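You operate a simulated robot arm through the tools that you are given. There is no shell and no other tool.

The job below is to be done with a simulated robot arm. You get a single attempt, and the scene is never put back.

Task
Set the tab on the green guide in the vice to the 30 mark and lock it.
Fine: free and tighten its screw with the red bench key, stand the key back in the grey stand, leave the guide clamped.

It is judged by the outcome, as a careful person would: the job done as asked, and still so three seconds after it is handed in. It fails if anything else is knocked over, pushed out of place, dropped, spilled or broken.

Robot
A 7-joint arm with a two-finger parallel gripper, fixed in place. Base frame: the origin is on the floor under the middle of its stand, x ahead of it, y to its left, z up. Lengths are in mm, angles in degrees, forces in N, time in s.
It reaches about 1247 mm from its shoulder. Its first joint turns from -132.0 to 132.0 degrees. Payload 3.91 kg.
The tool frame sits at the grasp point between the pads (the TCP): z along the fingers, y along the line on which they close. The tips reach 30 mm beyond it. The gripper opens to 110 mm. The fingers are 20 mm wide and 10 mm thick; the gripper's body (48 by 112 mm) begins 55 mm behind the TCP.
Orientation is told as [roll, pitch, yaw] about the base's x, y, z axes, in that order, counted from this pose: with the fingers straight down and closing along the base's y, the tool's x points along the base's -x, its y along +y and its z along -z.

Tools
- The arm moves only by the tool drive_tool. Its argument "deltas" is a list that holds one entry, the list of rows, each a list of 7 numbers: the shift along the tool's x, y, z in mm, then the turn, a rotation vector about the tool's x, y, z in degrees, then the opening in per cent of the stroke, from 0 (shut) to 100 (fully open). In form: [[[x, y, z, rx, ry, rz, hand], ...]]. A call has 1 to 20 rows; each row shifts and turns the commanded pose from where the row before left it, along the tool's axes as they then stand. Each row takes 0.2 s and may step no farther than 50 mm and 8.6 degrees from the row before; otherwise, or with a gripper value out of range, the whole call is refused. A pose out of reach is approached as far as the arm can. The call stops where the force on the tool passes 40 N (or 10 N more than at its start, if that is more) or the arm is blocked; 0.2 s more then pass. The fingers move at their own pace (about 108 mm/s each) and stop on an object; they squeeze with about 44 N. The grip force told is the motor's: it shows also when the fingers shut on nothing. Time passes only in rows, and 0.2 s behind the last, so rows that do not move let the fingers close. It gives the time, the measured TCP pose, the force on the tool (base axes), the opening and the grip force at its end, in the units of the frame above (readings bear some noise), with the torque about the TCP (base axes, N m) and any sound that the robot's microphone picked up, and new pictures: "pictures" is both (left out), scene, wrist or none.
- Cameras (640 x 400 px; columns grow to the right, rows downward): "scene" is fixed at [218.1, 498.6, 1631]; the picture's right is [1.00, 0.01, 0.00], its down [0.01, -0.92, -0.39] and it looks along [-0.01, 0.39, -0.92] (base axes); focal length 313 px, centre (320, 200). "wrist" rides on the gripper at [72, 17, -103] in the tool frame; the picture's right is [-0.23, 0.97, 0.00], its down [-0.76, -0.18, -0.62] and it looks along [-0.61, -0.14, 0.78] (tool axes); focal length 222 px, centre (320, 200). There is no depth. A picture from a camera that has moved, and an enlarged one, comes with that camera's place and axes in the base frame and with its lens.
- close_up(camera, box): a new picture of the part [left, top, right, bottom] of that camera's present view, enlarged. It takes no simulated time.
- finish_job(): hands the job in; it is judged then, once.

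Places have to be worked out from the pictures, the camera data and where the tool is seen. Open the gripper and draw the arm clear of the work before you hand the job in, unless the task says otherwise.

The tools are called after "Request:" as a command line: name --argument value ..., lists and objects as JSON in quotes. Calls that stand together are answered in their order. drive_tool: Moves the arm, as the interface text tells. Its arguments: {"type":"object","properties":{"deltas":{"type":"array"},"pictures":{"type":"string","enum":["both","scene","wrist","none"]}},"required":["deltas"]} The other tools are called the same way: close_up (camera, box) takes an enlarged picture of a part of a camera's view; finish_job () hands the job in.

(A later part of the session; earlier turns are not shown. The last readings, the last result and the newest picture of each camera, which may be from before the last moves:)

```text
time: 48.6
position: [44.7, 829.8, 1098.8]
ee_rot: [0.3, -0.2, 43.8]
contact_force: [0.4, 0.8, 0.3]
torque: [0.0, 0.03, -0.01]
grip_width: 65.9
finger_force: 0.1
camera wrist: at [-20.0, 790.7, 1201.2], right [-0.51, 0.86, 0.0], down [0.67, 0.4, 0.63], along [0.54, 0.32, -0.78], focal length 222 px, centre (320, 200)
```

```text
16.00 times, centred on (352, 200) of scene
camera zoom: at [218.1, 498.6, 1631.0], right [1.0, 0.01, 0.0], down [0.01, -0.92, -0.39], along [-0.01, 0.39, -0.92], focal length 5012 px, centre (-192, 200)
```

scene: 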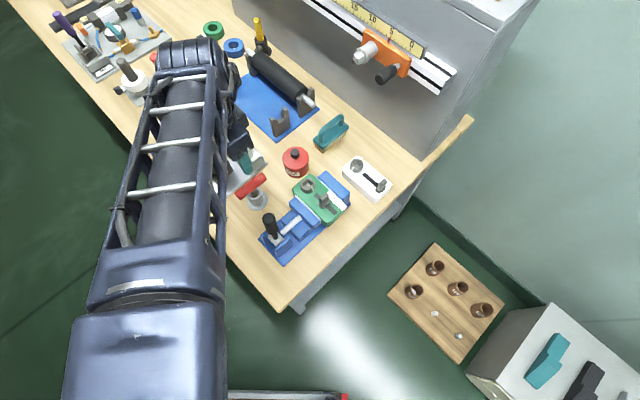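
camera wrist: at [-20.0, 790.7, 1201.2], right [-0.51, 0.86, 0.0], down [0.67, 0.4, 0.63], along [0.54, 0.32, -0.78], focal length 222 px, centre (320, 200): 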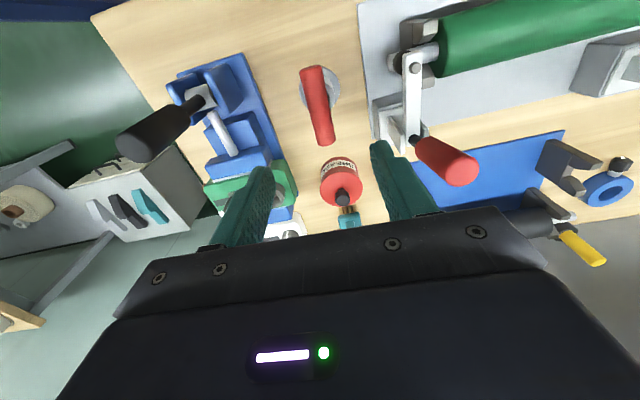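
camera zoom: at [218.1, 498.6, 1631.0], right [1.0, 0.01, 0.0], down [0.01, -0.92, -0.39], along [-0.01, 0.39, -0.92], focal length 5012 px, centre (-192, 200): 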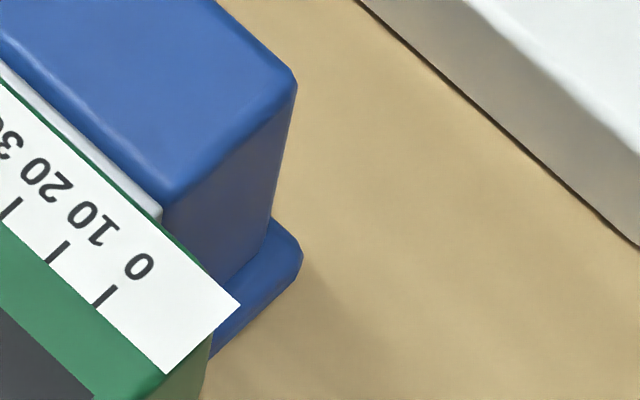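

The pointer appears on the 30 tick from here, but its height adds parallax. I'll place the wrist camera directly above the 30 tick to read it without parallax.

Request:
drive_tool --deltas '[[[-32.4, -28.2, 0, 0, 0, 0, 50], [-32.4, -28.2, 0, 0, 0, 0, 50], [-32.4, -28.2, 0, 0, 0, 0, 50], [-32.4, -28.2, 0, 0, 0, 0, 50], [-32.4, -28.2, 0, 0, 0, 0, 50], [-32.2, -28.2, 0, 0, 0, 0, 50], [0, 0, 30, 0, 0, 0, 50], [0, 0, 0, 0, 0, 0, 50]]]' --pictures "wrist"

Request:
close_up --camera "wrist" --box '[290, 0, 350, 50]'

```text
time: 50.4
position: [303.0, 841.4, 1069.9]
ee_rot: [0.3, -0.2, 43.8]
contact_force: [0.2, 0.6, 0.1]
torque: [-0.02, -0.04, 0.01]
grip_width: 54.9
finger_force: 0.0
camera wrist: at [238.5, 802.5, 1171.5], right [-0.51, 0.86, 0.0], down [0.67, 0.4, 0.63], along [0.54, 0.32, -0.78], focal length 222 px, centre (320, 200)
```

wrist: 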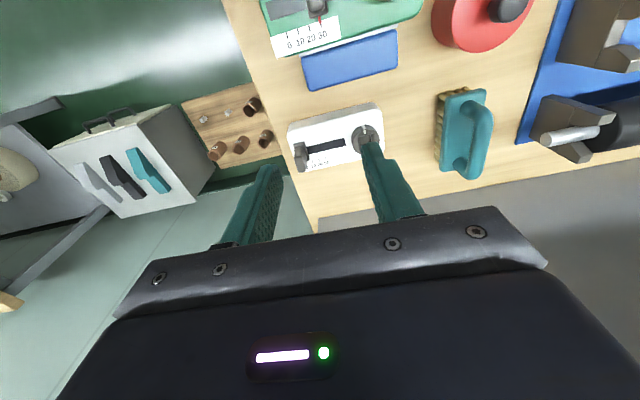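

```text
8.00 times, centred on (320, 25) of wrist
camera zoom: at [238.5, 802.5, 1171.5], right [-0.51, 0.86, 0.0], down [0.67, 0.4, 0.63], along [0.54, 0.32, -0.78], focal length 1777 px, centre (320, 1600)
```

zoom: 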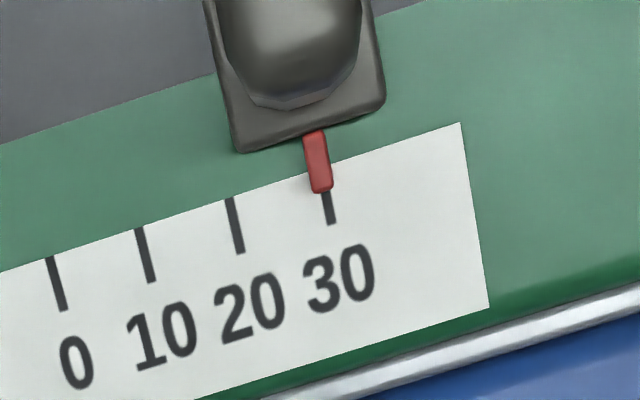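

Seen from straight above, the pointer is on the 30 tick to within about 0.3 mm. Now I'll go back to fetch the key for tightening, also trimming the small tool tilt.

Request:
drive_tool --deltas '[[[0, 0, -30, 0, 0, 0, 60], [32.4, 28.2, 0, 0, 0, 0, 60], [32.4, 28.2, 0, 0, 0, 0, 60], [32.4, 28.2, 0, 0, 0, 0, 60], [32.4, 28.2, 0, 0, 0, 0, 60], [32.4, 28.2, 0, 0, 0, 0, 60], [32.2, 28.2, 0, 0.05, 0.3, 0, 60], [0, 0, 40, 0, 0, 0, 60], [0, 0, 0, 0, 0, 0, 60], [0, 0, 0, 0, 0, 0, 60]]]' --pictures "wrist"

Request:
close_up --camera "wrist" --box '[270, 60, 370, 180]'

```text
time: 52.6
position: [44.7, 828.9, 1059.6]
ee_rot: [0.2, 0.1, 43.8]
contact_force: [0.0, 0.0, -0.3]
torque: [-0.03, 0.01, 0.02]
grip_width: 65.9
finger_force: 0.0
camera wrist: at [-19.2, 790.4, 1161.5], right [-0.51, 0.86, 0.0], down [0.67, 0.4, 0.62], along [0.53, 0.32, -0.78], focal length 222 px, centre (320, 200)
```

wrist: 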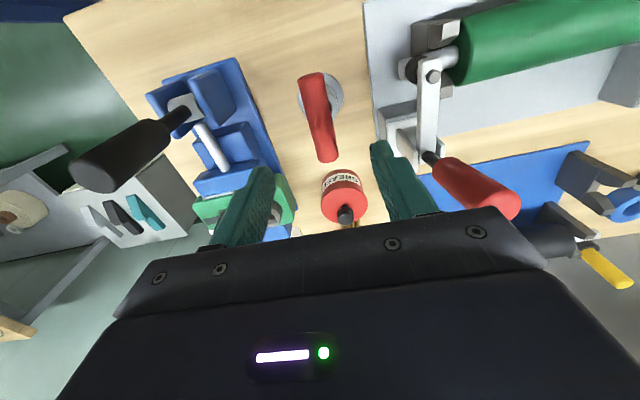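

```text
3.33 times, centred on (320, 120) of wrist
camera zoom: at [-19.2, 790.4, 1161.5], right [-0.51, 0.86, 0.0], down [0.67, 0.4, 0.62], along [0.53, 0.32, -0.78], focal length 740 px, centre (320, 467)
```

zoom: 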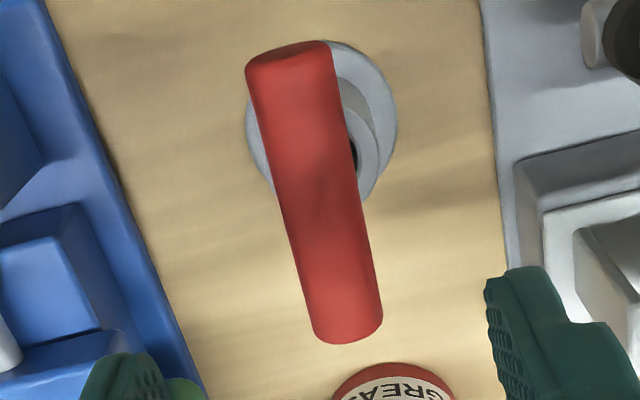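

The bar is centred within 0.5 mm. I'll lower over it as before and grip.

Request:
drive_tool --deltas '[[[0.5, -0.2, 30, 0, 0, 0, 60], [0, 0, 30, 0, 0, 0, 60], [0, 0, 30, 0, 0, 0, 60], [0, 0, 15, 0, 0, 0, 60], [0, 0, 10, 0, 0, 0, 60], [0, 0, 0, 0, 0, 0, 60], [0, 0, 0, 0, 0, 0, 60]]]' --pictures "wrist"

Request:
close_up --camera "wrist" --box '[240, 60, 400, 240]'

```text
time: 54.2
position: [44.4, 828.1, 944.8]
ee_rot: [0.2, 0.0, 43.8]
contact_force: [0.3, 0.1, 0.4]
torque: [-0.01, -0.01, 0.03]
grip_width: 65.9
finger_force: 0.1
camera wrist: at [-19.7, 790.7, 1046.8], right [-0.51, 0.86, 0.0], down [0.67, 0.4, 0.62], along [0.53, 0.32, -0.78], focal length 222 px, centre (320, 200)
```

wrist: 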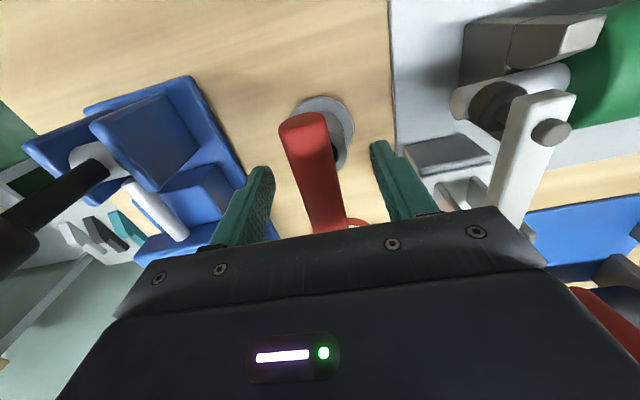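

```text
2.22 times, centred on (320, 150) of wrist
camera zoom: at [-19.7, 790.7, 1046.8], right [-0.51, 0.86, 0.0], down [0.67, 0.4, 0.62], along [0.53, 0.32, -0.78], focal length 494 px, centre (320, 311)
```

zoom: 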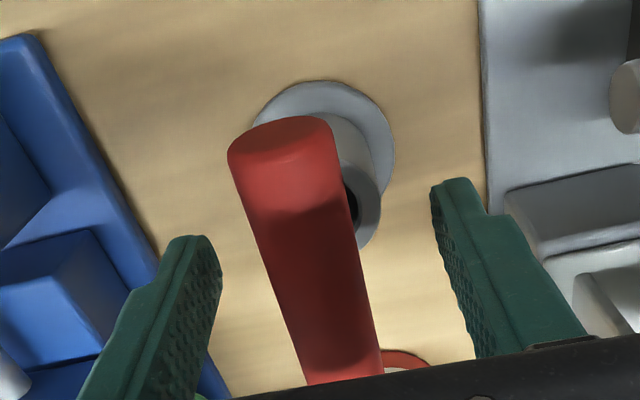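

Compared with the first grip the bar sits about 1.3 mm off along its length, so I'll shift back −1.4 mm in tool x to match, then close.

Request:
drive_tool --deltas '[[[-1.4, 0, 0, 0, 0, 0, 60], [0, 0, 0, 0, 0, 0, 40], [0, 0, 0, 0, 0, 0, 0], [0, 0, 0, 0, 0, 0, 0], [0, 0, 0, 0, 0, 0, 0], [0, 0, 0, 0, 0, 0, 0]]]' --pictures "wrist"

Request:
close_up --camera "wrist" --box '[240, 60, 400, 240]'

```text
time: 55.6
position: [46.0, 830.2, 944.1]
ee_rot: [0.2, 0.1, 43.8]
contact_force: [0.0, 1.1, 0.7]
torque: [0.0, 0.0, 0.05]
grip_width: 23.3
finger_force: 44.0
camera wrist: at [-18.6, 791.8, 1046.9], right [-0.51, 0.86, 0.0], down [0.67, 0.4, 0.62], along [0.53, 0.32, -0.78], focal length 222 px, centre (320, 200)
```

wrist: 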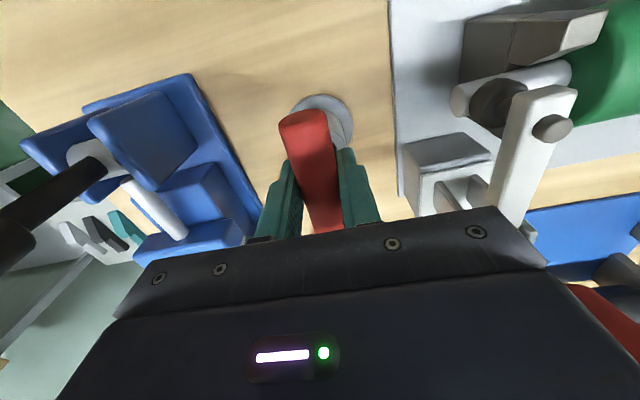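

```text
2.22 times, centred on (320, 150) of wrist
camera zoom: at [-18.6, 791.8, 1046.9], right [-0.51, 0.86, 0.0], down [0.67, 0.4, 0.62], along [0.53, 0.32, -0.78], focal length 494 px, centre (320, 311)
```

zoom: 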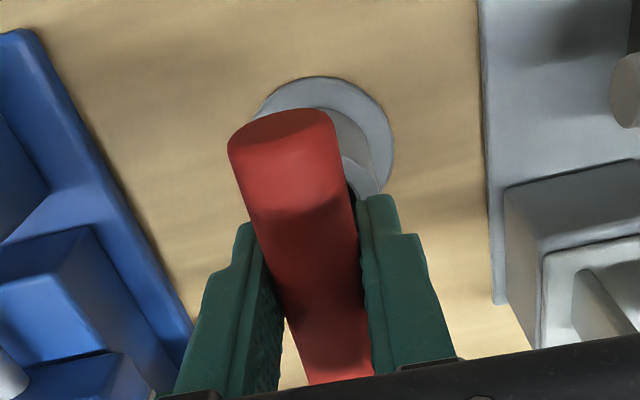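

Gripped as before (23.3 mm). Lifting the key out and carrying it above the screw.

Request:
drive_tool --deltas '[[[0, 0, -10, 0, 0, 0, 0], [0, 0, -15, 0, 0, 0, 0], [0, 0, -25, 0, 0, 0, 0], [0, 0, -25, 0, 0, 0, 0], [0, 0, -25, 0, 0, 0, 0], [0, 0, -25, 0, 0, 0, 0], [0, 0, -25, 0, 0, 0, 0], [-34.3, -31.9, 0, 0, 0, 0, 0], [-34.3, -31.9, 0, 0, 0, 0, 0], [-34.2, -31.8, 0, 0, 0, 0, 0], [0, 0, 0, 0, 0, 0, 0], [0, 0, 0, 0, 0, 0, 0]]]' --pictures "wrist"

Request:
close_up --camera "wrist" --box '[250, 70, 390, 190]'

```text
time: 58.2
position: [185.5, 832.8, 1092.6]
ee_rot: [0.2, 0.1, 43.8]
contact_force: [0.6, -0.1, -2.4]
torque: [-0.01, 0.03, 0.01]
grip_width: 23.1
finger_force: 43.9
camera wrist: at [122.7, 793.7, 1195.0], right [-0.51, 0.86, 0.0], down [0.67, 0.4, 0.62], along [0.53, 0.32, -0.78], focal length 222 px, centre (320, 200)
```

wrist: 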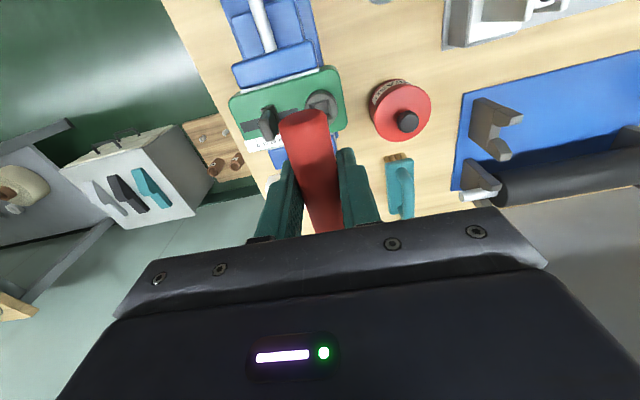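

```text
3.33 times, centred on (320, 130) of wrist
camera zoom: at [122.7, 793.7, 1195.0], right [-0.51, 0.86, 0.0], down [0.67, 0.4, 0.62], along [0.53, 0.32, -0.78], focal length 740 px, centre (320, 433)
```

zoom: 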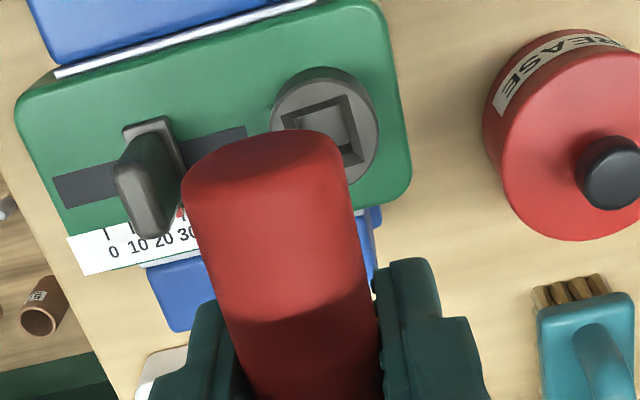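

Request:
close_up --camera "wrist" --box '[295, 80, 345, 130]'

```text
8.00 times, centred on (320, 105) of wrist
camera zoom: at [122.7, 793.7, 1195.0], right [-0.51, 0.86, 0.0], down [0.67, 0.4, 0.62], along [0.53, 0.32, -0.78], focal length 1777 px, centre (320, 960)
```

zoom: 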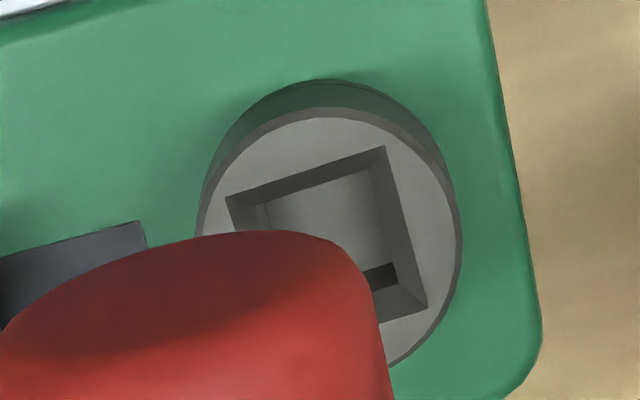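

The socket now measures 47.2° (modulo 90) and is centred to about 1 mm under the key. I'll turn the key to yaw 137° so there's a long clockwise stroke available, then check alignment.

Request:
drive_tool --deltas '[[[0, 0, 0, 0, 0, -8.48, 0], [0, 0, 0, 0, 0, -8.48, 0], [0, 0, 0, 0, 0, -8.48, 0], [0, 0, 0, 0, 0, -8.48, 0], [0, 0, 0, 0, 0, -8.48, 0], [0, 0, 0, 0, 0, -8.48, 0], [0, 0, 0, 0, 0, -8.48, 0], [0, 0, 0, 0, 0, -8.48, 0], [0, 0, 0, 0, 0, -8.48, 0], [0, 0, 0, 0, 0, -8.48, 0], [0, 0, 0, 0, 0, -8.48, 0], [0, 0, 20, 0, 0, 0, 0], [0, 0, 12, 0, 0, 0, 0], [0, 0, 0, 0, 0, 0, 0]]]' --pictures "wrist"

Request:
close_up --camera "wrist" --box '[295, 85, 345, 135]'

Request:
close_up --camera "wrist" --box '[250, 0, 390, 190]'

```text
time: 61.2
position: [185.6, 832.8, 1061.7]
ee_rot: [0.1, -0.1, 137.1]
contact_force: [0.0, 0.6, -2.0]
torque: [-0.01, 0.0, 0.0]
grip_width: 23.1
finger_force: 43.8
camera wrist: at [227.1, 770.2, 1163.7], right [-0.83, -0.56, 0.0], down [-0.43, 0.65, 0.63], along [-0.35, 0.52, -0.78], focal length 222 px, centre (320, 200)
```

wrist: 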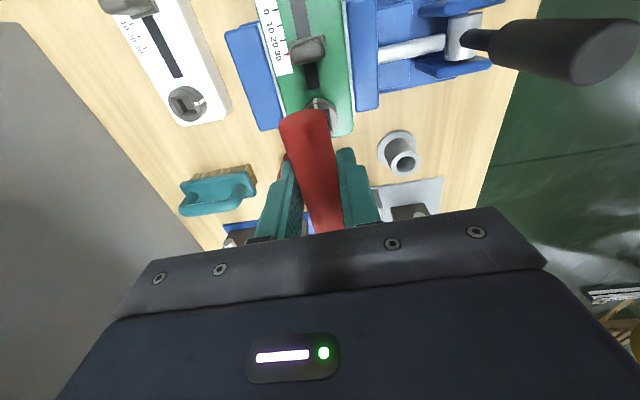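

```text
8.00 times, centred on (320, 110) of wrist
camera zoom: at [227.1, 770.2, 1163.7], right [-0.83, -0.56, 0.0], down [-0.43, 0.65, 0.63], along [-0.35, 0.52, -0.78], focal length 1777 px, centre (320, 920)
```

zoom: 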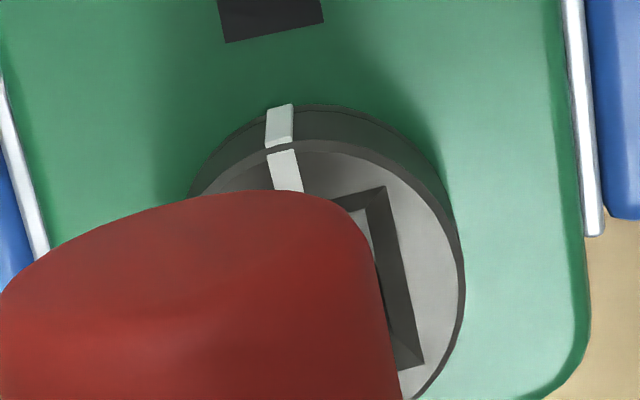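

```text
2.11 times, centred on (320, 95) of wrist
camera zoom: at [227.1, 770.2, 1163.7], right [-0.83, -0.56, 0.0], down [-0.43, 0.65, 0.63], along [-0.35, 0.52, -0.78], focal length 468 px, centre (320, 421)
```

zoom: 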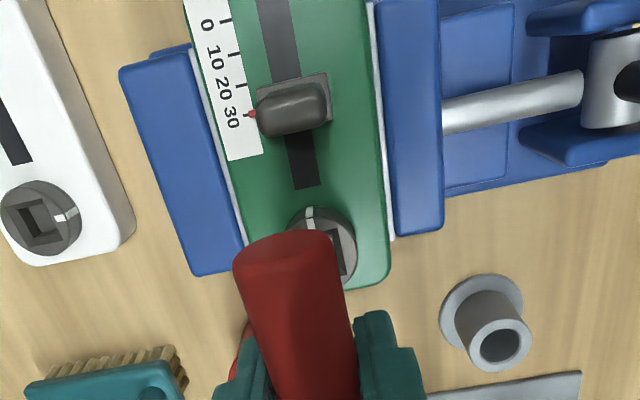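

The socket is aligned to about 0.5° and 0.4 mm. Lowering the key into it.

Request:
drive_tool --deltas '[[[0.4, 0.2, 5, 0, 0, 0, 0], [0, 0, 5, 0, 0, 0, 0], [0, 0, 5, 0, 0, 0, 0], [0, 0, 4, 0, 0, 0, 0], [0, 0, 3, 0, 0, 0, 0], [0, 0, 3, 0, 0, 0, 0], [0, 0, 2, 0, 0, 0, 0], [0, 0, 2, 0, 0, 0, 0], [0, 0, 2, 0, 0, 0, 0], [0, 0, 0, 0, 0, 0, 0]]]' --pictures "none"

```text
time: 63.4
position: [185.8, 831.6, 1030.4]
ee_rot: [0.1, -0.2, 137.1]
contact_force: [-0.2, 0.2, -1.5]
torque: [0.0, -0.05, -0.01]
grip_width: 23.3
finger_force: 44.4
```

Request:
drive_tool --deltas '[[[0, 0, 2, 0, 0, 0, 0], [0, 0, 1.5, 0, 0, 0, 0], [0, 0, 1, 0, 0, 0, 0], [0, 0, 0, 0, 0, 0, 0]]]' --pictures "none"

```text
time: 64.4
position: [186.1, 831.3, 1027.9]
ee_rot: [0.1, 0.0, 137.1]
contact_force: [0.0, 0.6, 0.4]
torque: [0.05, -0.04, 0.02]
grip_width: 23.1
finger_force: 43.8
```

Request:
drive_tool --deltas '[[[0, 0, 0.8, 0, 0, 0, 0], [0, 0, 0.7, 0, 0, 0, 0], [0, 0, 0, 0, 0, 0, 0]]]' --pictures "wrist"

Request:
close_up --camera "wrist" --box '[280, 90, 350, 160]'

```text
time: 65.2
position: [187.3, 832.0, 1025.8]
ee_rot: [-0.1, -0.1, 137.0]
contact_force: [0.5, -1.7, 17.5]
torque: [-0.16, 0.02, -0.03]
grip_width: 23.2
finger_force: 44.5
camera wrist: at [227.6, 769.4, 1128.3], right [-0.83, -0.56, 0.0], down [-0.43, 0.65, 0.63], along [-0.35, 0.52, -0.78], focal length 222 px, centre (320, 200)
```

wrist: 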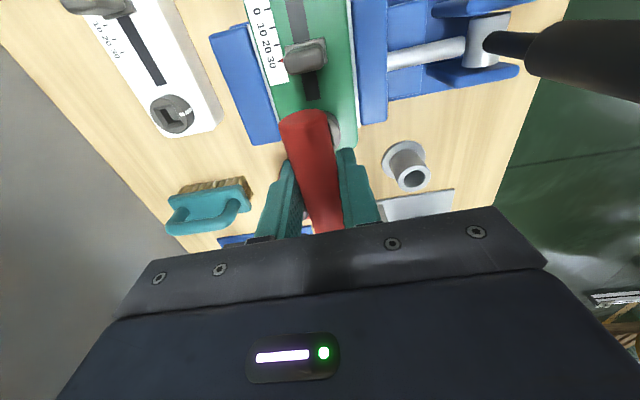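

```text
5.71 times, centred on (315, 125) of wrist
camera zoom: at [227.6, 769.4, 1128.3], right [-0.83, -0.56, 0.0], down [-0.43, 0.65, 0.63], along [-0.35, 0.52, -0.78], focal length 1269 px, centre (349, 629)
```

zoom: 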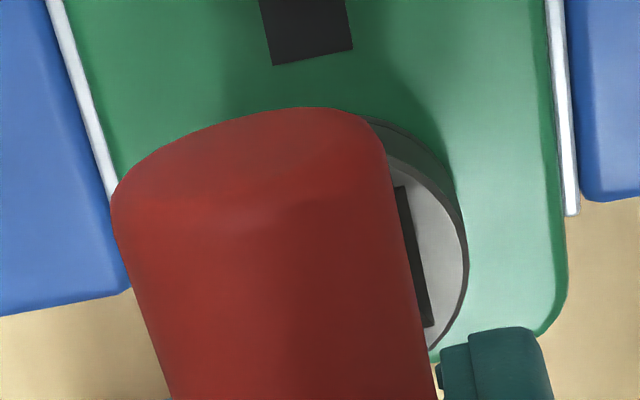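

Seated on the socket floor (17 N), so I'll ease up 1.2 mm and start turning clockwise, reading the torque.

Request:
drive_tool --deltas '[[[0, 0, -1.2, 0, 0, 0, 0], [0, 0, 0, 0, 0, 5, 0], [0, 0, 0, 0, 0, 5, 0], [0, 0, 0, 0, 0, 5, 0], [0, 0, 0, 0, 0, 5, 0], [0, 0, 0, 0, 0, 5, 0], [0, 0, 0, 0, 0, 0, 0]]]' --pictures "wrist"

Request:
close_up --camera "wrist" --box '[280, 90, 350, 160]'

```text
time: 66.8
position: [186.6, 831.9, 1026.9]
ee_rot: [0.2, -0.2, 112.0]
contact_force: [-1.6, -3.0, 12.2]
torque: [-0.28, 0.13, -0.01]
grip_width: 23.2
finger_force: 44.5
camera wrist: at [197.3, 757.7, 1128.5], right [-0.99, -0.15, 0.0], down [-0.12, 0.77, 0.62], along [-0.1, 0.62, -0.78], focal length 222 px, centre (320, 200)
```

wrist: 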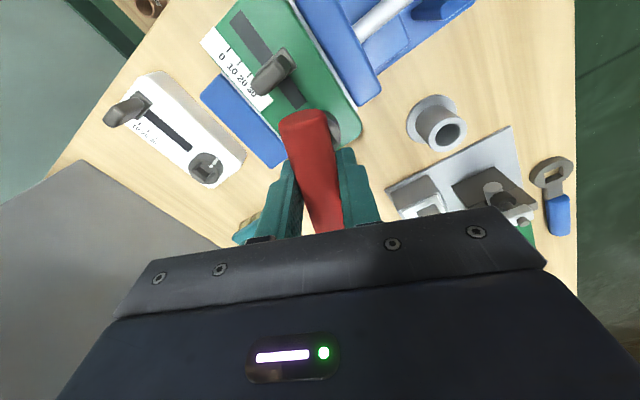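

```text
5.71 times, centred on (315, 125) of wrist
camera zoom: at [197.3, 757.7, 1128.5], right [-0.99, -0.15, 0.0], down [-0.12, 0.77, 0.62], along [-0.1, 0.62, -0.78], focal length 1269 px, centre (349, 629)
```

zoom: 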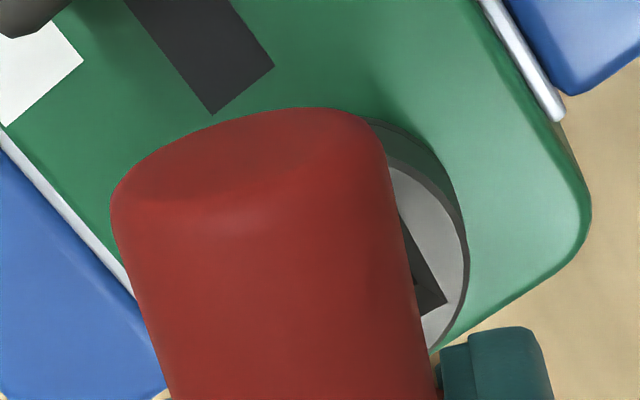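

The key has rotated about 16° within the slack and should engage now. Continuing clockwise.

Request:
drive_tool --deltas '[[[0, 0, -0.6, 0, 0, 0, 0], [0, 0, 0, 0, 0, 5, 0], [0, 0, 0, 0, 0, 5, 0], [0, 0, 0, 0, 0, 5, 0], [0, 0, 0, 0, 0, 5, 0], [0, 0, 0, 0, 0, 0, 0]]]' --pictures "wrist"

Request:
close_up --camera "wrist" --box '[280, 90, 350, 160]'

```text
time: 68.2
position: [186.0, 831.1, 1026.3]
ee_rot: [0.3, 0.0, 92.0]
contact_force: [-5.2, -0.5, -2.0]
torque: [-0.02, 0.36, 0.01]
grip_width: 23.2
finger_force: 43.7
camera wrist: at [171.4, 758.4, 1128.7], right [-0.98, 0.19, 0.0], down [0.15, 0.77, 0.62], along [0.12, 0.61, -0.78], focal length 222 px, centre (320, 200)
```

wrist: 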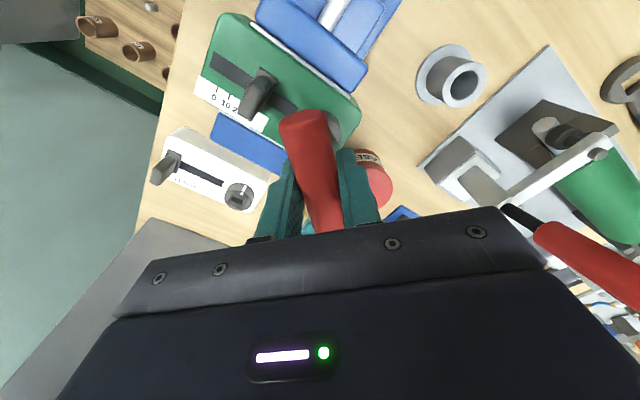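

```text
5.71 times, centred on (315, 125) of wrist
camera zoom: at [171.4, 758.4, 1128.7], right [-0.98, 0.19, 0.0], down [0.15, 0.77, 0.62], along [0.12, 0.61, -0.78], focal length 1269 px, centre (349, 629)
```

zoom: 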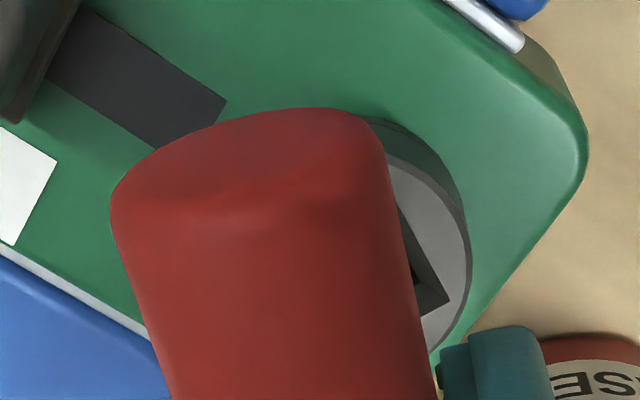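

Engaged and turning with the key; small side load of −5 N in x, so I'll shift 0.4 mm and continue clockwise.

Request:
drive_tool --deltas '[[[0, 0.4, 0.3, 0, 0, 5, 0], [0, 0, 0, 0, 0, 5, 0], [0, 0, 0, 0, 0, 5, 0], [0, 0, 0, 0, 0, 5, 0], [0, 0, 0, 0, 0, 0, 0]]]' --pictures "none"

Request:
drive_tool --deltas '[[[0, 0, 0, 0, 0, 5, 0], [0, 0, 0, 0, 0, 5, 0], [0, 0, 0, 0, 0, 5, 0], [0, 0, 0, 0, 0, 5, 0], [0, 0, 0, 0, 0, 0, 0]]]' --pictures "wrist"

Request:
close_up --camera "wrist" --box '[280, 90, 350, 160]'

```text
time: 69.4
position: [185.5, 830.5, 1025.6]
ee_rot: [0.2, -0.1, 72.0]
contact_force: [-3.0, -3.2, -1.0]
torque: [-0.24, 0.2, 0.05]
grip_width: 23.5
finger_force: 45.2
```

```text
time: 70.6
position: [185.4, 832.8, 1026.6]
ee_rot: [0.2, 0.0, 51.9]
contact_force: [-1.9, -2.9, -0.5]
torque: [-0.24, 0.19, 0.02]
grip_width: 23.2
finger_force: 44.1
camera wrist: at [127.4, 784.8, 1128.8], right [-0.63, 0.78, 0.0], down [0.61, 0.49, 0.62], along [0.48, 0.39, -0.78], focal length 222 px, centre (320, 200)
```

wrist: 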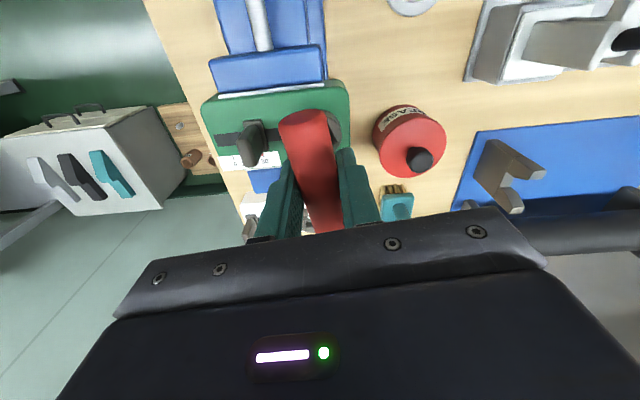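

```text
5.71 times, centred on (315, 125) of wrist
camera zoom: at [127.4, 784.8, 1128.8], right [-0.63, 0.78, 0.0], down [0.61, 0.49, 0.62], along [0.48, 0.39, -0.78], focal length 1269 px, centre (349, 629)
```

zoom: 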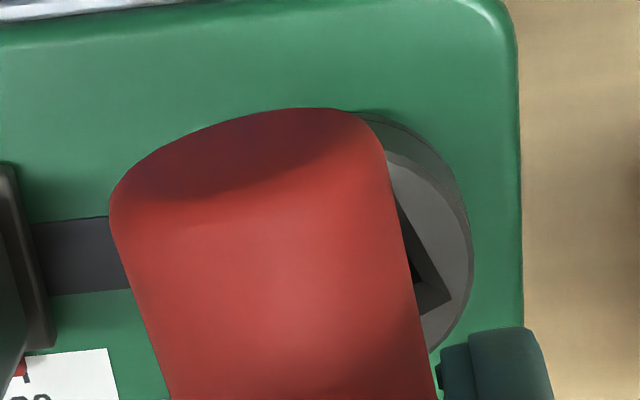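

Still turning freely (torque ~0.02–0.05). Continuing clockwise toward the original position in smaller steps.

Request:
drive_tool --deltas '[[[0, 0, 0, 0, 0, 5, 0], [0, 0, 0, 0, 0, 5, 0], [0, 0, 0, 0, 0, 4, 0], [0, 0, 0, 0, 0, 0, 0]]]' --pictures "none"

Request:
drive_tool --deltas '[[[0, 0, 0, 0, 0, 4, 0], [0, 0, 0, 0, 0, 4, 0], [0, 0, 0, 0, 0, 0, 0]]]' --pictures "wrist"

Request:
close_up --camera "wrist" --box '[280, 90, 350, 160]'

```text
time: 71.6
position: [184.9, 831.9, 1026.8]
ee_rot: [0.2, 0.1, 38.1]
contact_force: [-6.8, -2.0, -1.7]
torque: [-0.07, 0.47, -0.01]
grip_width: 22.9
finger_force: 44.1
```

```text
time: 72.4
position: [185.3, 831.7, 1026.8]
ee_rot: [0.1, 0.1, 29.9]
contact_force: [-5.3, 0.0, -0.4]
torque: [0.03, 0.52, 0.01]
grip_width: 23.3
finger_force: 43.6
camera wrist: at [114.2, 809.9, 1129.0], right [-0.29, 0.96, 0.0], down [0.75, 0.23, 0.62], along [0.59, 0.18, -0.78], focal length 222 px, centre (320, 200)
```

wrist: 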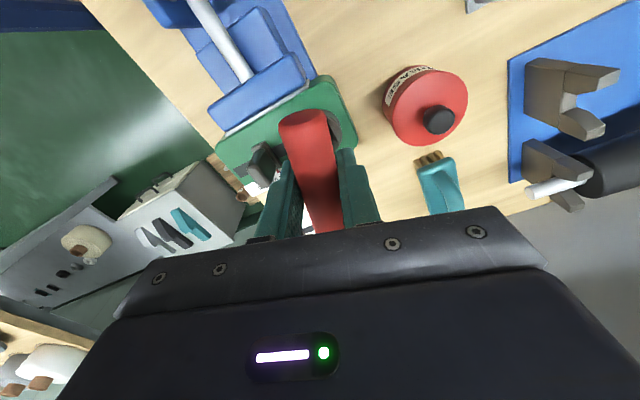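

```text
5.71 times, centred on (315, 125) of wrist
camera zoom: at [114.2, 809.9, 1129.0], right [-0.29, 0.96, 0.0], down [0.75, 0.23, 0.62], along [0.59, 0.18, -0.78], focal length 1269 px, centre (349, 629)
```

zoom: 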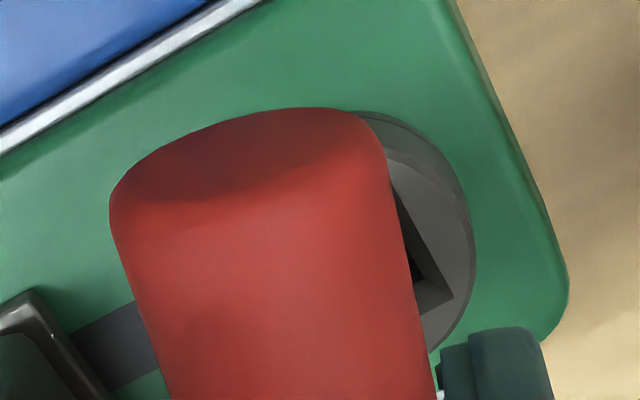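

The screw is nearly back at its original angle. I'll continue in 3° steps and watch for the torque to build.

Request:
drive_tool --deltas '[[[0.35, 0.2, 0, 0, 0, 3, 0], [0, 0, 0, 0, 0, 3, 0], [0, 0, 0, 0, 0, 0, 0]]]' --pictures "none"

Request:
drive_tool --deltas '[[[0, 0, 0, 0, 0, 3, 0], [0, 0, 0, 0, 0, 3, 0], [0, 0, 0, 0, 0, 0, 0]]]' --pictures "wrist"

Request:
close_up --camera "wrist" --box '[280, 90, 350, 160]'

```text
time: 73.2
position: [184.3, 832.8, 1026.7]
ee_rot: [0.1, 0.1, 24.0]
contact_force: [-2.6, -1.2, 0.4]
torque: [-0.08, 0.06, 0.44]
grip_width: 23.1
finger_force: 43.8
```

```text
time: 74.0
position: [184.7, 832.0, 1025.6]
ee_rot: [0.1, 0.1, 18.0]
contact_force: [-0.9, 1.9, -1.5]
torque: [0.16, -0.32, 1.18]
grip_width: 23.4
finger_force: 43.8
camera wrist: at [111.0, 825.5, 1129.0], right [-0.09, 1.0, 0.0], down [0.78, 0.07, 0.62], along [0.62, 0.05, -0.78], focal length 222 px, centre (320, 200)
```

wrist: 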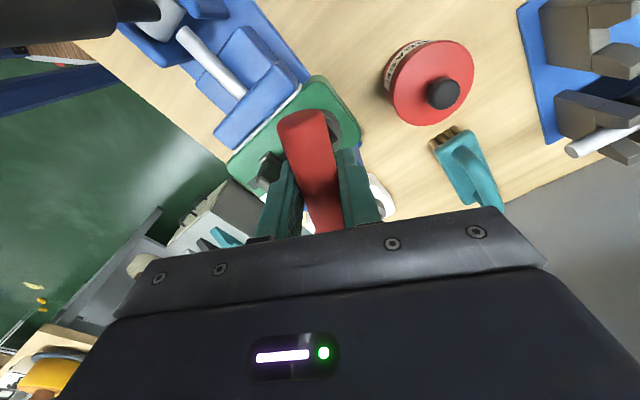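

```text
5.71 times, centred on (315, 125) of wrist
camera zoom: at [111.0, 825.5, 1129.0], right [-0.09, 1.0, 0.0], down [0.78, 0.07, 0.62], along [0.62, 0.05, -0.78], focal length 1269 px, centre (349, 629)
```

zoom: 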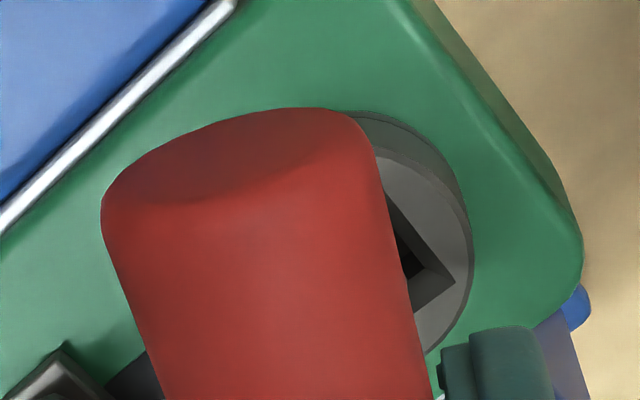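

The torque is rising now (0.44, then 1.18 Nm) and the screw has stopped at its original angle (~43–44°), so it is coming tight. I'll add a few more degrees to nip it up.

Request:
drive_tool --deltas '[[[0, 0, 0, 0, 0, 3, 0], [0, 0, 0, 0, 0, 0, 0]]]' --pictures "none"

Request:
drive_tool --deltas '[[[0, 0, 0, 0, 0, 3, 0], [0, 0, 0, 0, 0, 0, 0]]]' --pictures "wrist"

Request:
close_up --camera "wrist" --box '[260, 80, 370, 190]'

```text
time: 74.6
position: [185.1, 832.1, 1025.4]
ee_rot: [0.0, 0.2, 15.1]
contact_force: [-1.0, 1.7, -2.0]
torque: [0.18, -0.32, 1.47]
grip_width: 24.0
finger_force: 44.4
```

```text
time: 75.2
position: [184.1, 833.2, 1025.9]
ee_rot: [0.1, 0.2, 12.1]
contact_force: [-5.2, 3.9, -0.4]
torque: [0.28, -0.17, 1.63]
grip_width: 25.1
finger_force: 43.8
camera wrist: at [110.3, 833.4, 1129.1], right [0.02, 1.0, 0.0], down [0.78, -0.02, 0.62], along [0.62, -0.01, -0.78], focal length 222 px, centre (320, 200)
```

wrist: 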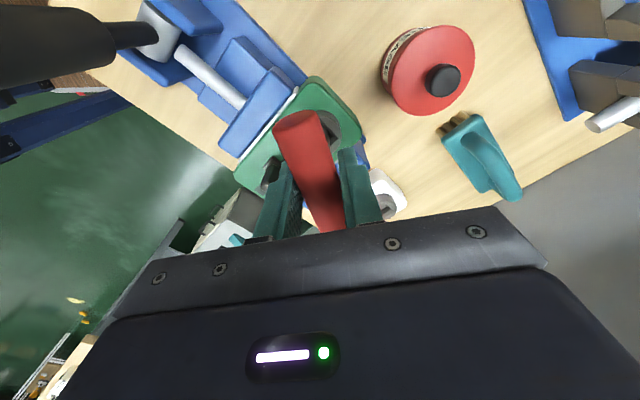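

```text
3.64 times, centred on (315, 135) of wrist
camera zoom: at [110.3, 833.4, 1129.1], right [0.02, 1.0, 0.0], down [0.78, -0.02, 0.62], along [0.62, -0.01, -0.78], focal length 808 px, centre (338, 436)
```

zoom: 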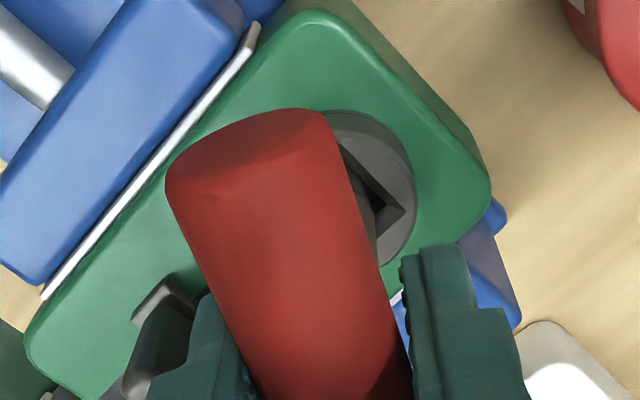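

The torque reached 1.63 Nm with the screw hard against its stop; the bar has begun to pry the fingers open (25 mm), so that's as tight as this grip can make it. I'll ease the twist off carefully while keeping a slight clockwise bias, so the screw isn't dragged back.

Request:
drive_tool --deltas '[[[0, 0, 0, 0, 0, -3, 0], [0, 0, 0, 0, 0, -1, 0], [0, 0, 0, 0, 0, 0, 0]]]' --pictures "none"

Request:
drive_tool --deltas '[[[0, 0, 0, 0, 0, -2, 0], [0, 0, 0, 0, 0, 0, 0]]]' --pictures "wrist"

Request:
close_up --camera "wrist" --box '[280, 90, 350, 160]'

```text
time: 76.0
position: [185.8, 831.7, 1026.2]
ee_rot: [0.1, 0.2, 16.1]
contact_force: [-9.7, -0.2, 0.3]
torque: [0.01, 0.4, 0.9]
grip_width: 24.8
finger_force: 43.6
```

```text
time: 76.6
position: [185.7, 831.1, 1026.9]
ee_rot: [0.1, 0.2, 18.0]
contact_force: [-8.7, -1.0, 1.1]
torque: [-0.12, 0.46, 0.68]
grip_width: 24.6
finger_force: 44.4
camera wrist: at [111.2, 825.0, 1129.1], right [-0.09, 1.0, 0.0], down [0.78, 0.07, 0.62], along [0.62, 0.05, -0.78], focal length 222 px, centre (320, 200)
```

wrist: 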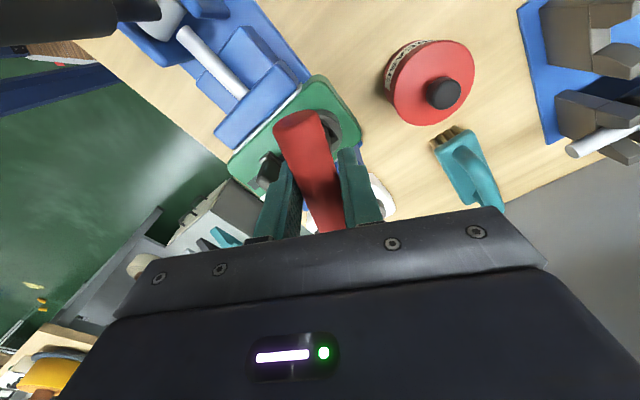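

```text
5.71 times, centred on (315, 125) of wrist
camera zoom: at [111.2, 825.0, 1129.1], right [-0.09, 1.0, 0.0], down [0.78, 0.07, 0.62], along [0.62, 0.05, -0.78], focal length 1269 px, centre (349, 629)
```

zoom: 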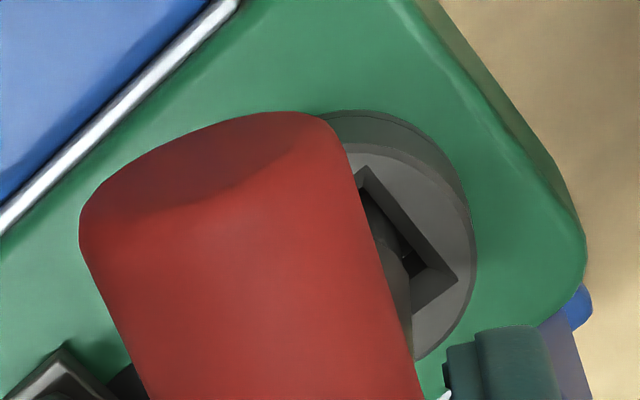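

The socket is at 44.4°, its original tight position. I'll take out more twist and the −9 N side load, still keeping a little clockwise torque.

Request:
drive_tool --deltas '[[[0.6, 0.2, 0, 0, 0, -1.5, 0], [0, 0, 0, 0, 0, -1.5, 0], [0, 0, 0, 0, 0, 0, 0]]]' --pictures "none"

```text
time: 77.4
position: [186.0, 832.3, 1026.6]
ee_rot: [0.2, 0.1, 20.9]
contact_force: [0.3, -1.3, 0.6]
torque: [-0.04, -0.19, 0.44]
grip_width: 24.1
finger_force: 43.9
```

Request:
drive_tool --deltas '[[[0, 0, 0, 0, 0, -1.5, 0], [0, 0, 0, 0, 0, 0, 0]]]' --pictures "none"

```text
time: 78.0
position: [184.9, 832.2, 1027.4]
ee_rot: [0.1, 0.1, 22.5]
contact_force: [2.1, 2.0, -0.2]
torque: [0.17, -0.29, 0.39]
grip_width: 23.9
finger_force: 44.3
```

Request:
drive_tool --deltas '[[[0, 0, 0, 0, 0, -2, 0], [0, 0, 0, 0, 0, 0, 0]]]' --pictures "none"

```text
time: 78.6
position: [185.3, 832.5, 1026.5]
ee_rot: [0.1, 0.1, 24.7]
contact_force: [1.9, 0.3, 1.3]
torque: [-0.04, -0.18, 0.29]
grip_width: 23.5
finger_force: 44.2
```

Request:
drive_tool --deltas '[[[0, 0, 0, 0, 0, -1.5, 0], [0, 0, 0, 0, 0, 0, 0]]]' --pictures "wrist"

Request:
close_up --camera "wrist" --box '[280, 90, 350, 160]'

```text
time: 79.2
position: [183.7, 831.8, 1025.4]
ee_rot: [0.2, 0.1, 26.1]
contact_force: [0.0, 0.0, 1.8]
torque: [0.02, -0.07, 0.18]
grip_width: 23.3
finger_force: 44.1
camera wrist: at [112.2, 815.0, 1129.0], right [-0.22, 0.97, 0.0], down [0.76, 0.17, 0.62], along [0.6, 0.14, -0.78], focal length 222 px, centre (320, 200)
```

wrist: 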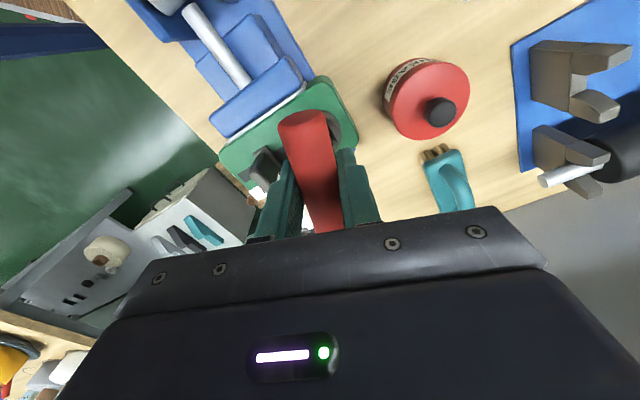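

```text
5.71 times, centred on (315, 125) of wrist
camera zoom: at [112.2, 815.0, 1129.0], right [-0.22, 0.97, 0.0], down [0.76, 0.17, 0.62], along [0.6, 0.14, -0.78], focal length 1269 px, centre (349, 629)
```

zoom: 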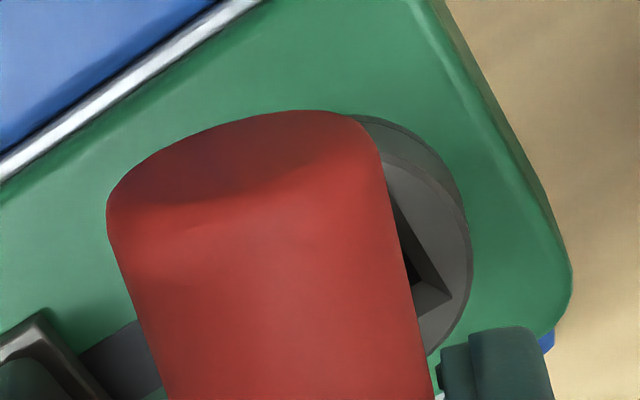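

Torque is down to 0.18 Nm (still clockwise) with no side load, and the bar is flat in the grip again. Lifting the key straight out.

Request:
drive_tool --deltas '[[[0, 0, -2, 0, 0, 0, 0], [0, 0, -3, 0, 0, 0, 0], [0, 0, -4, 0, 0, 0, 0], [0, 0, -5, 0, 0, 0, 0], [0, 0, -10, 0, 0, 0, 0], [0, 0, -20, 0, 0, 0, 0], [0, 0, -25, 0, 0, 0, 0], [0, 0, 0, 0, 0, 0, 0]]]' --pictures "wrist"

Request:
close_up --camera "wrist" --box '[250, 70, 390, 190]'

```text
time: 81.0
position: [185.2, 831.9, 1095.9]
ee_rot: [0.1, 0.1, 26.1]
contact_force: [0.3, -0.4, -2.2]
torque: [-0.02, 0.02, 0.01]
grip_width: 23.0
finger_force: 44.4
camera wrist: at [111.7, 814.4, 1197.9], right [-0.22, 0.97, 0.0], down [0.76, 0.17, 0.62], along [0.61, 0.14, -0.78], focal length 222 px, centre (320, 200)
```

wrist: 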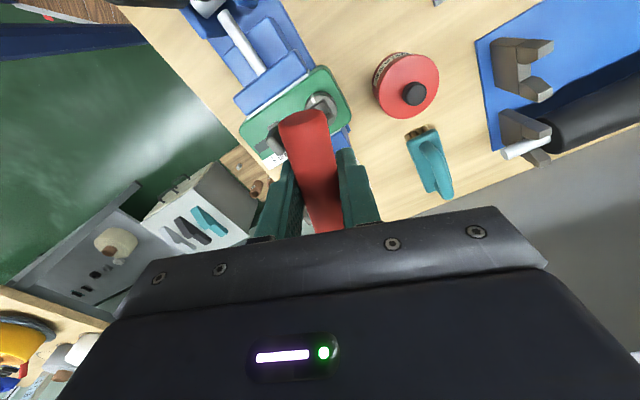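

```text
3.33 times, centred on (320, 130) of wrist
camera zoom: at [111.7, 814.4, 1197.9], right [-0.22, 0.97, 0.0], down [0.76, 0.17, 0.62], along [0.61, 0.14, -0.78], focal length 740 px, centre (320, 433)
```

zoom: 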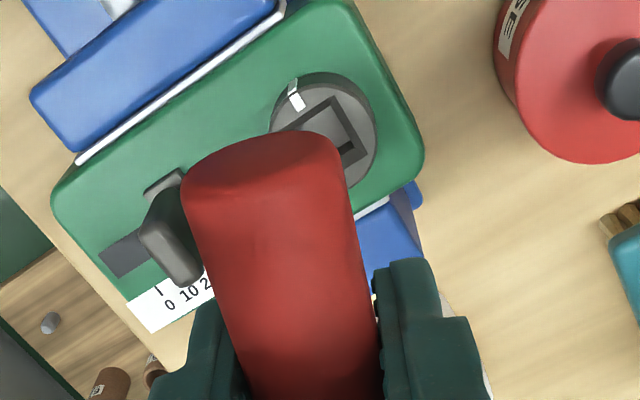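

Request:
close_up --camera "wrist" --box '[295, 80, 345, 130]'

Request:
close_up --camera "scene" --box '[240, 140, 360, 240]'

```text
8.00 times, centred on (320, 105) of wrist
camera zoom: at [111.7, 814.4, 1197.9], right [-0.22, 0.97, 0.0], down [0.76, 0.17, 0.62], along [0.61, 0.14, -0.78], focal length 1777 px, centre (320, 960)
```

zoom: 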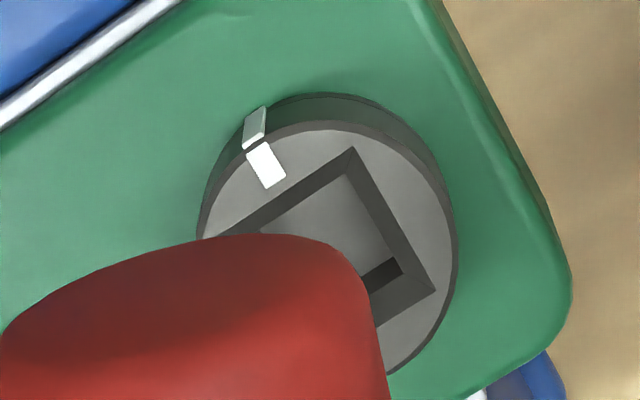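

```text
4.00 times, centred on (300, 190) of scene
camera zoom: at [218.1, 498.6, 1631.0], right [1.0, 0.01, 0.0], down [0.01, -0.92, -0.39], along [-0.01, 0.39, -0.92], focal length 1253 px, centre (400, 240)
```

zoom: 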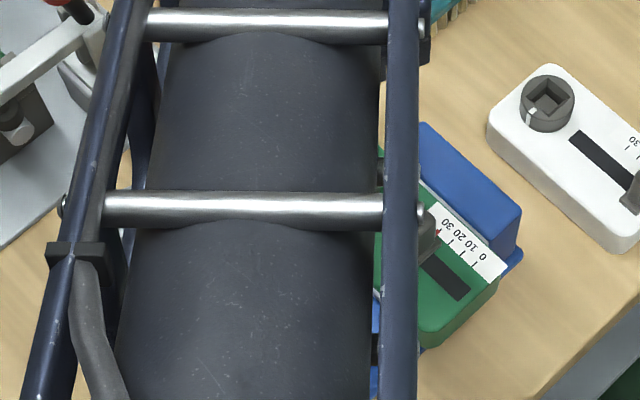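

The screw sits at 44.95°, back at its tight stop with the mark where it began. Now I'll take the key back to the stand: turn to 43.8°, move across, and check the hole alignment.

Request:
drive_tool --deltas '[[[0, 0, 0, 0, 0, -5.9, 0], [0, 0, 0, 0, 0, -5.9, 0], [0, 0, -5, 0, 0, -5.9, 0], [34, 31.6, 0, 0, 0, 0, 0], [34, 31.6, 0, 0, 0, 0, 0], [34, 31.6, 0, 0, 0, 0, 0], [0, 0, 0, 0, 0, 0, 0], [0, 0, 0, 0, 0, 0, 0]]]' --pictures "both"

Request:
close_up --camera "wrist" --box '[280, 50, 360, 130]'

Request:
close_up --camera "scene" --box '[318, 178, 358, 218]'

```text
time: 82.8
position: [47.0, 830.0, 1100.9]
ee_rot: [0.1, 0.1, 43.8]
contact_force: [0.0, -0.2, -1.4]
torque: [0.01, 0.0, 0.0]
grip_width: 23.1
finger_force: 44.3
camera wrist: at [-17.6, 791.6, 1202.9], right [-0.51, 0.86, 0.0], down [0.67, 0.4, 0.62], along [0.53, 0.32, -0.78], focal length 222 px, centre (320, 200)
```

scene: 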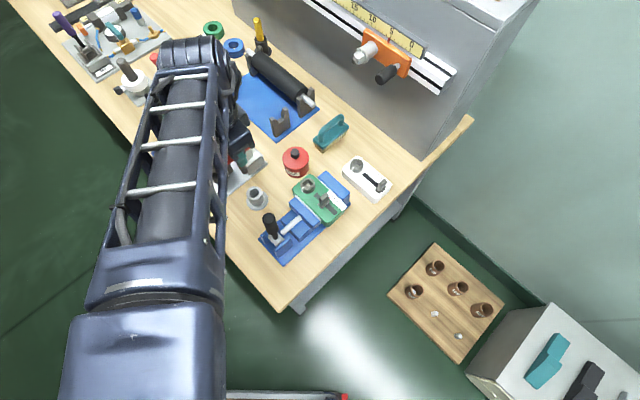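
wrist: 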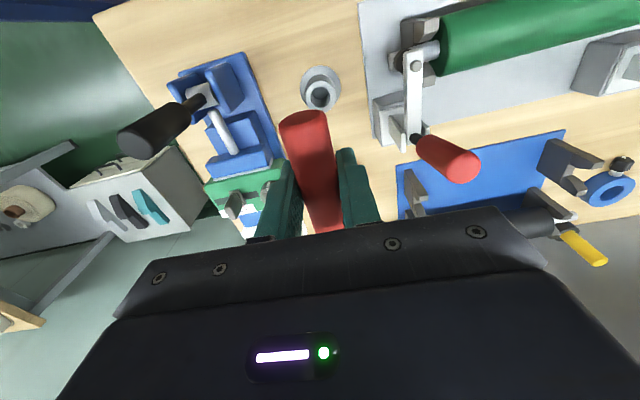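

```text
5.00 times, centred on (320, 90) of wrist
camera zoom: at [-17.6, 791.6, 1202.9], right [-0.51, 0.86, 0.0], down [0.67, 0.4, 0.62], along [0.53, 0.32, -0.78], focal length 1111 px, centre (320, 750)
```

zoom: 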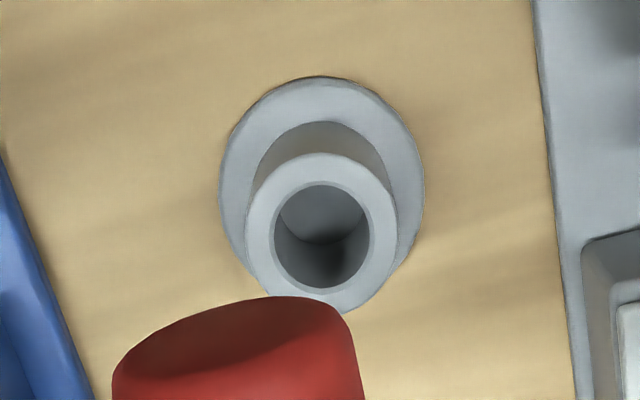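

```text
10.00 times, centred on (338, 198) of scene
camera zoom: at [218.1, 498.6, 1631.0], right [1.0, 0.01, 0.0], down [0.01, -0.92, -0.39], along [-0.01, 0.39, -0.92], focal length 3132 px, centre (140, 220)
```

zoom: 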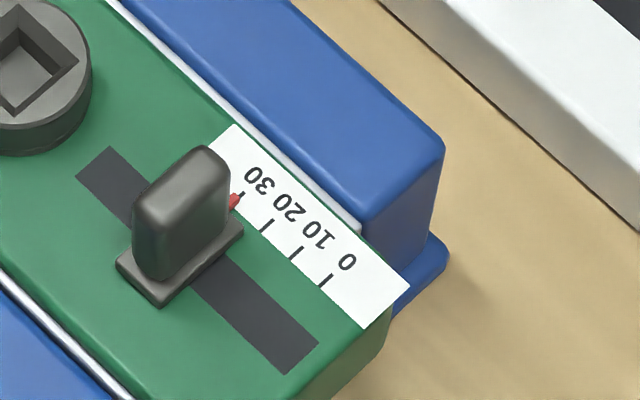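

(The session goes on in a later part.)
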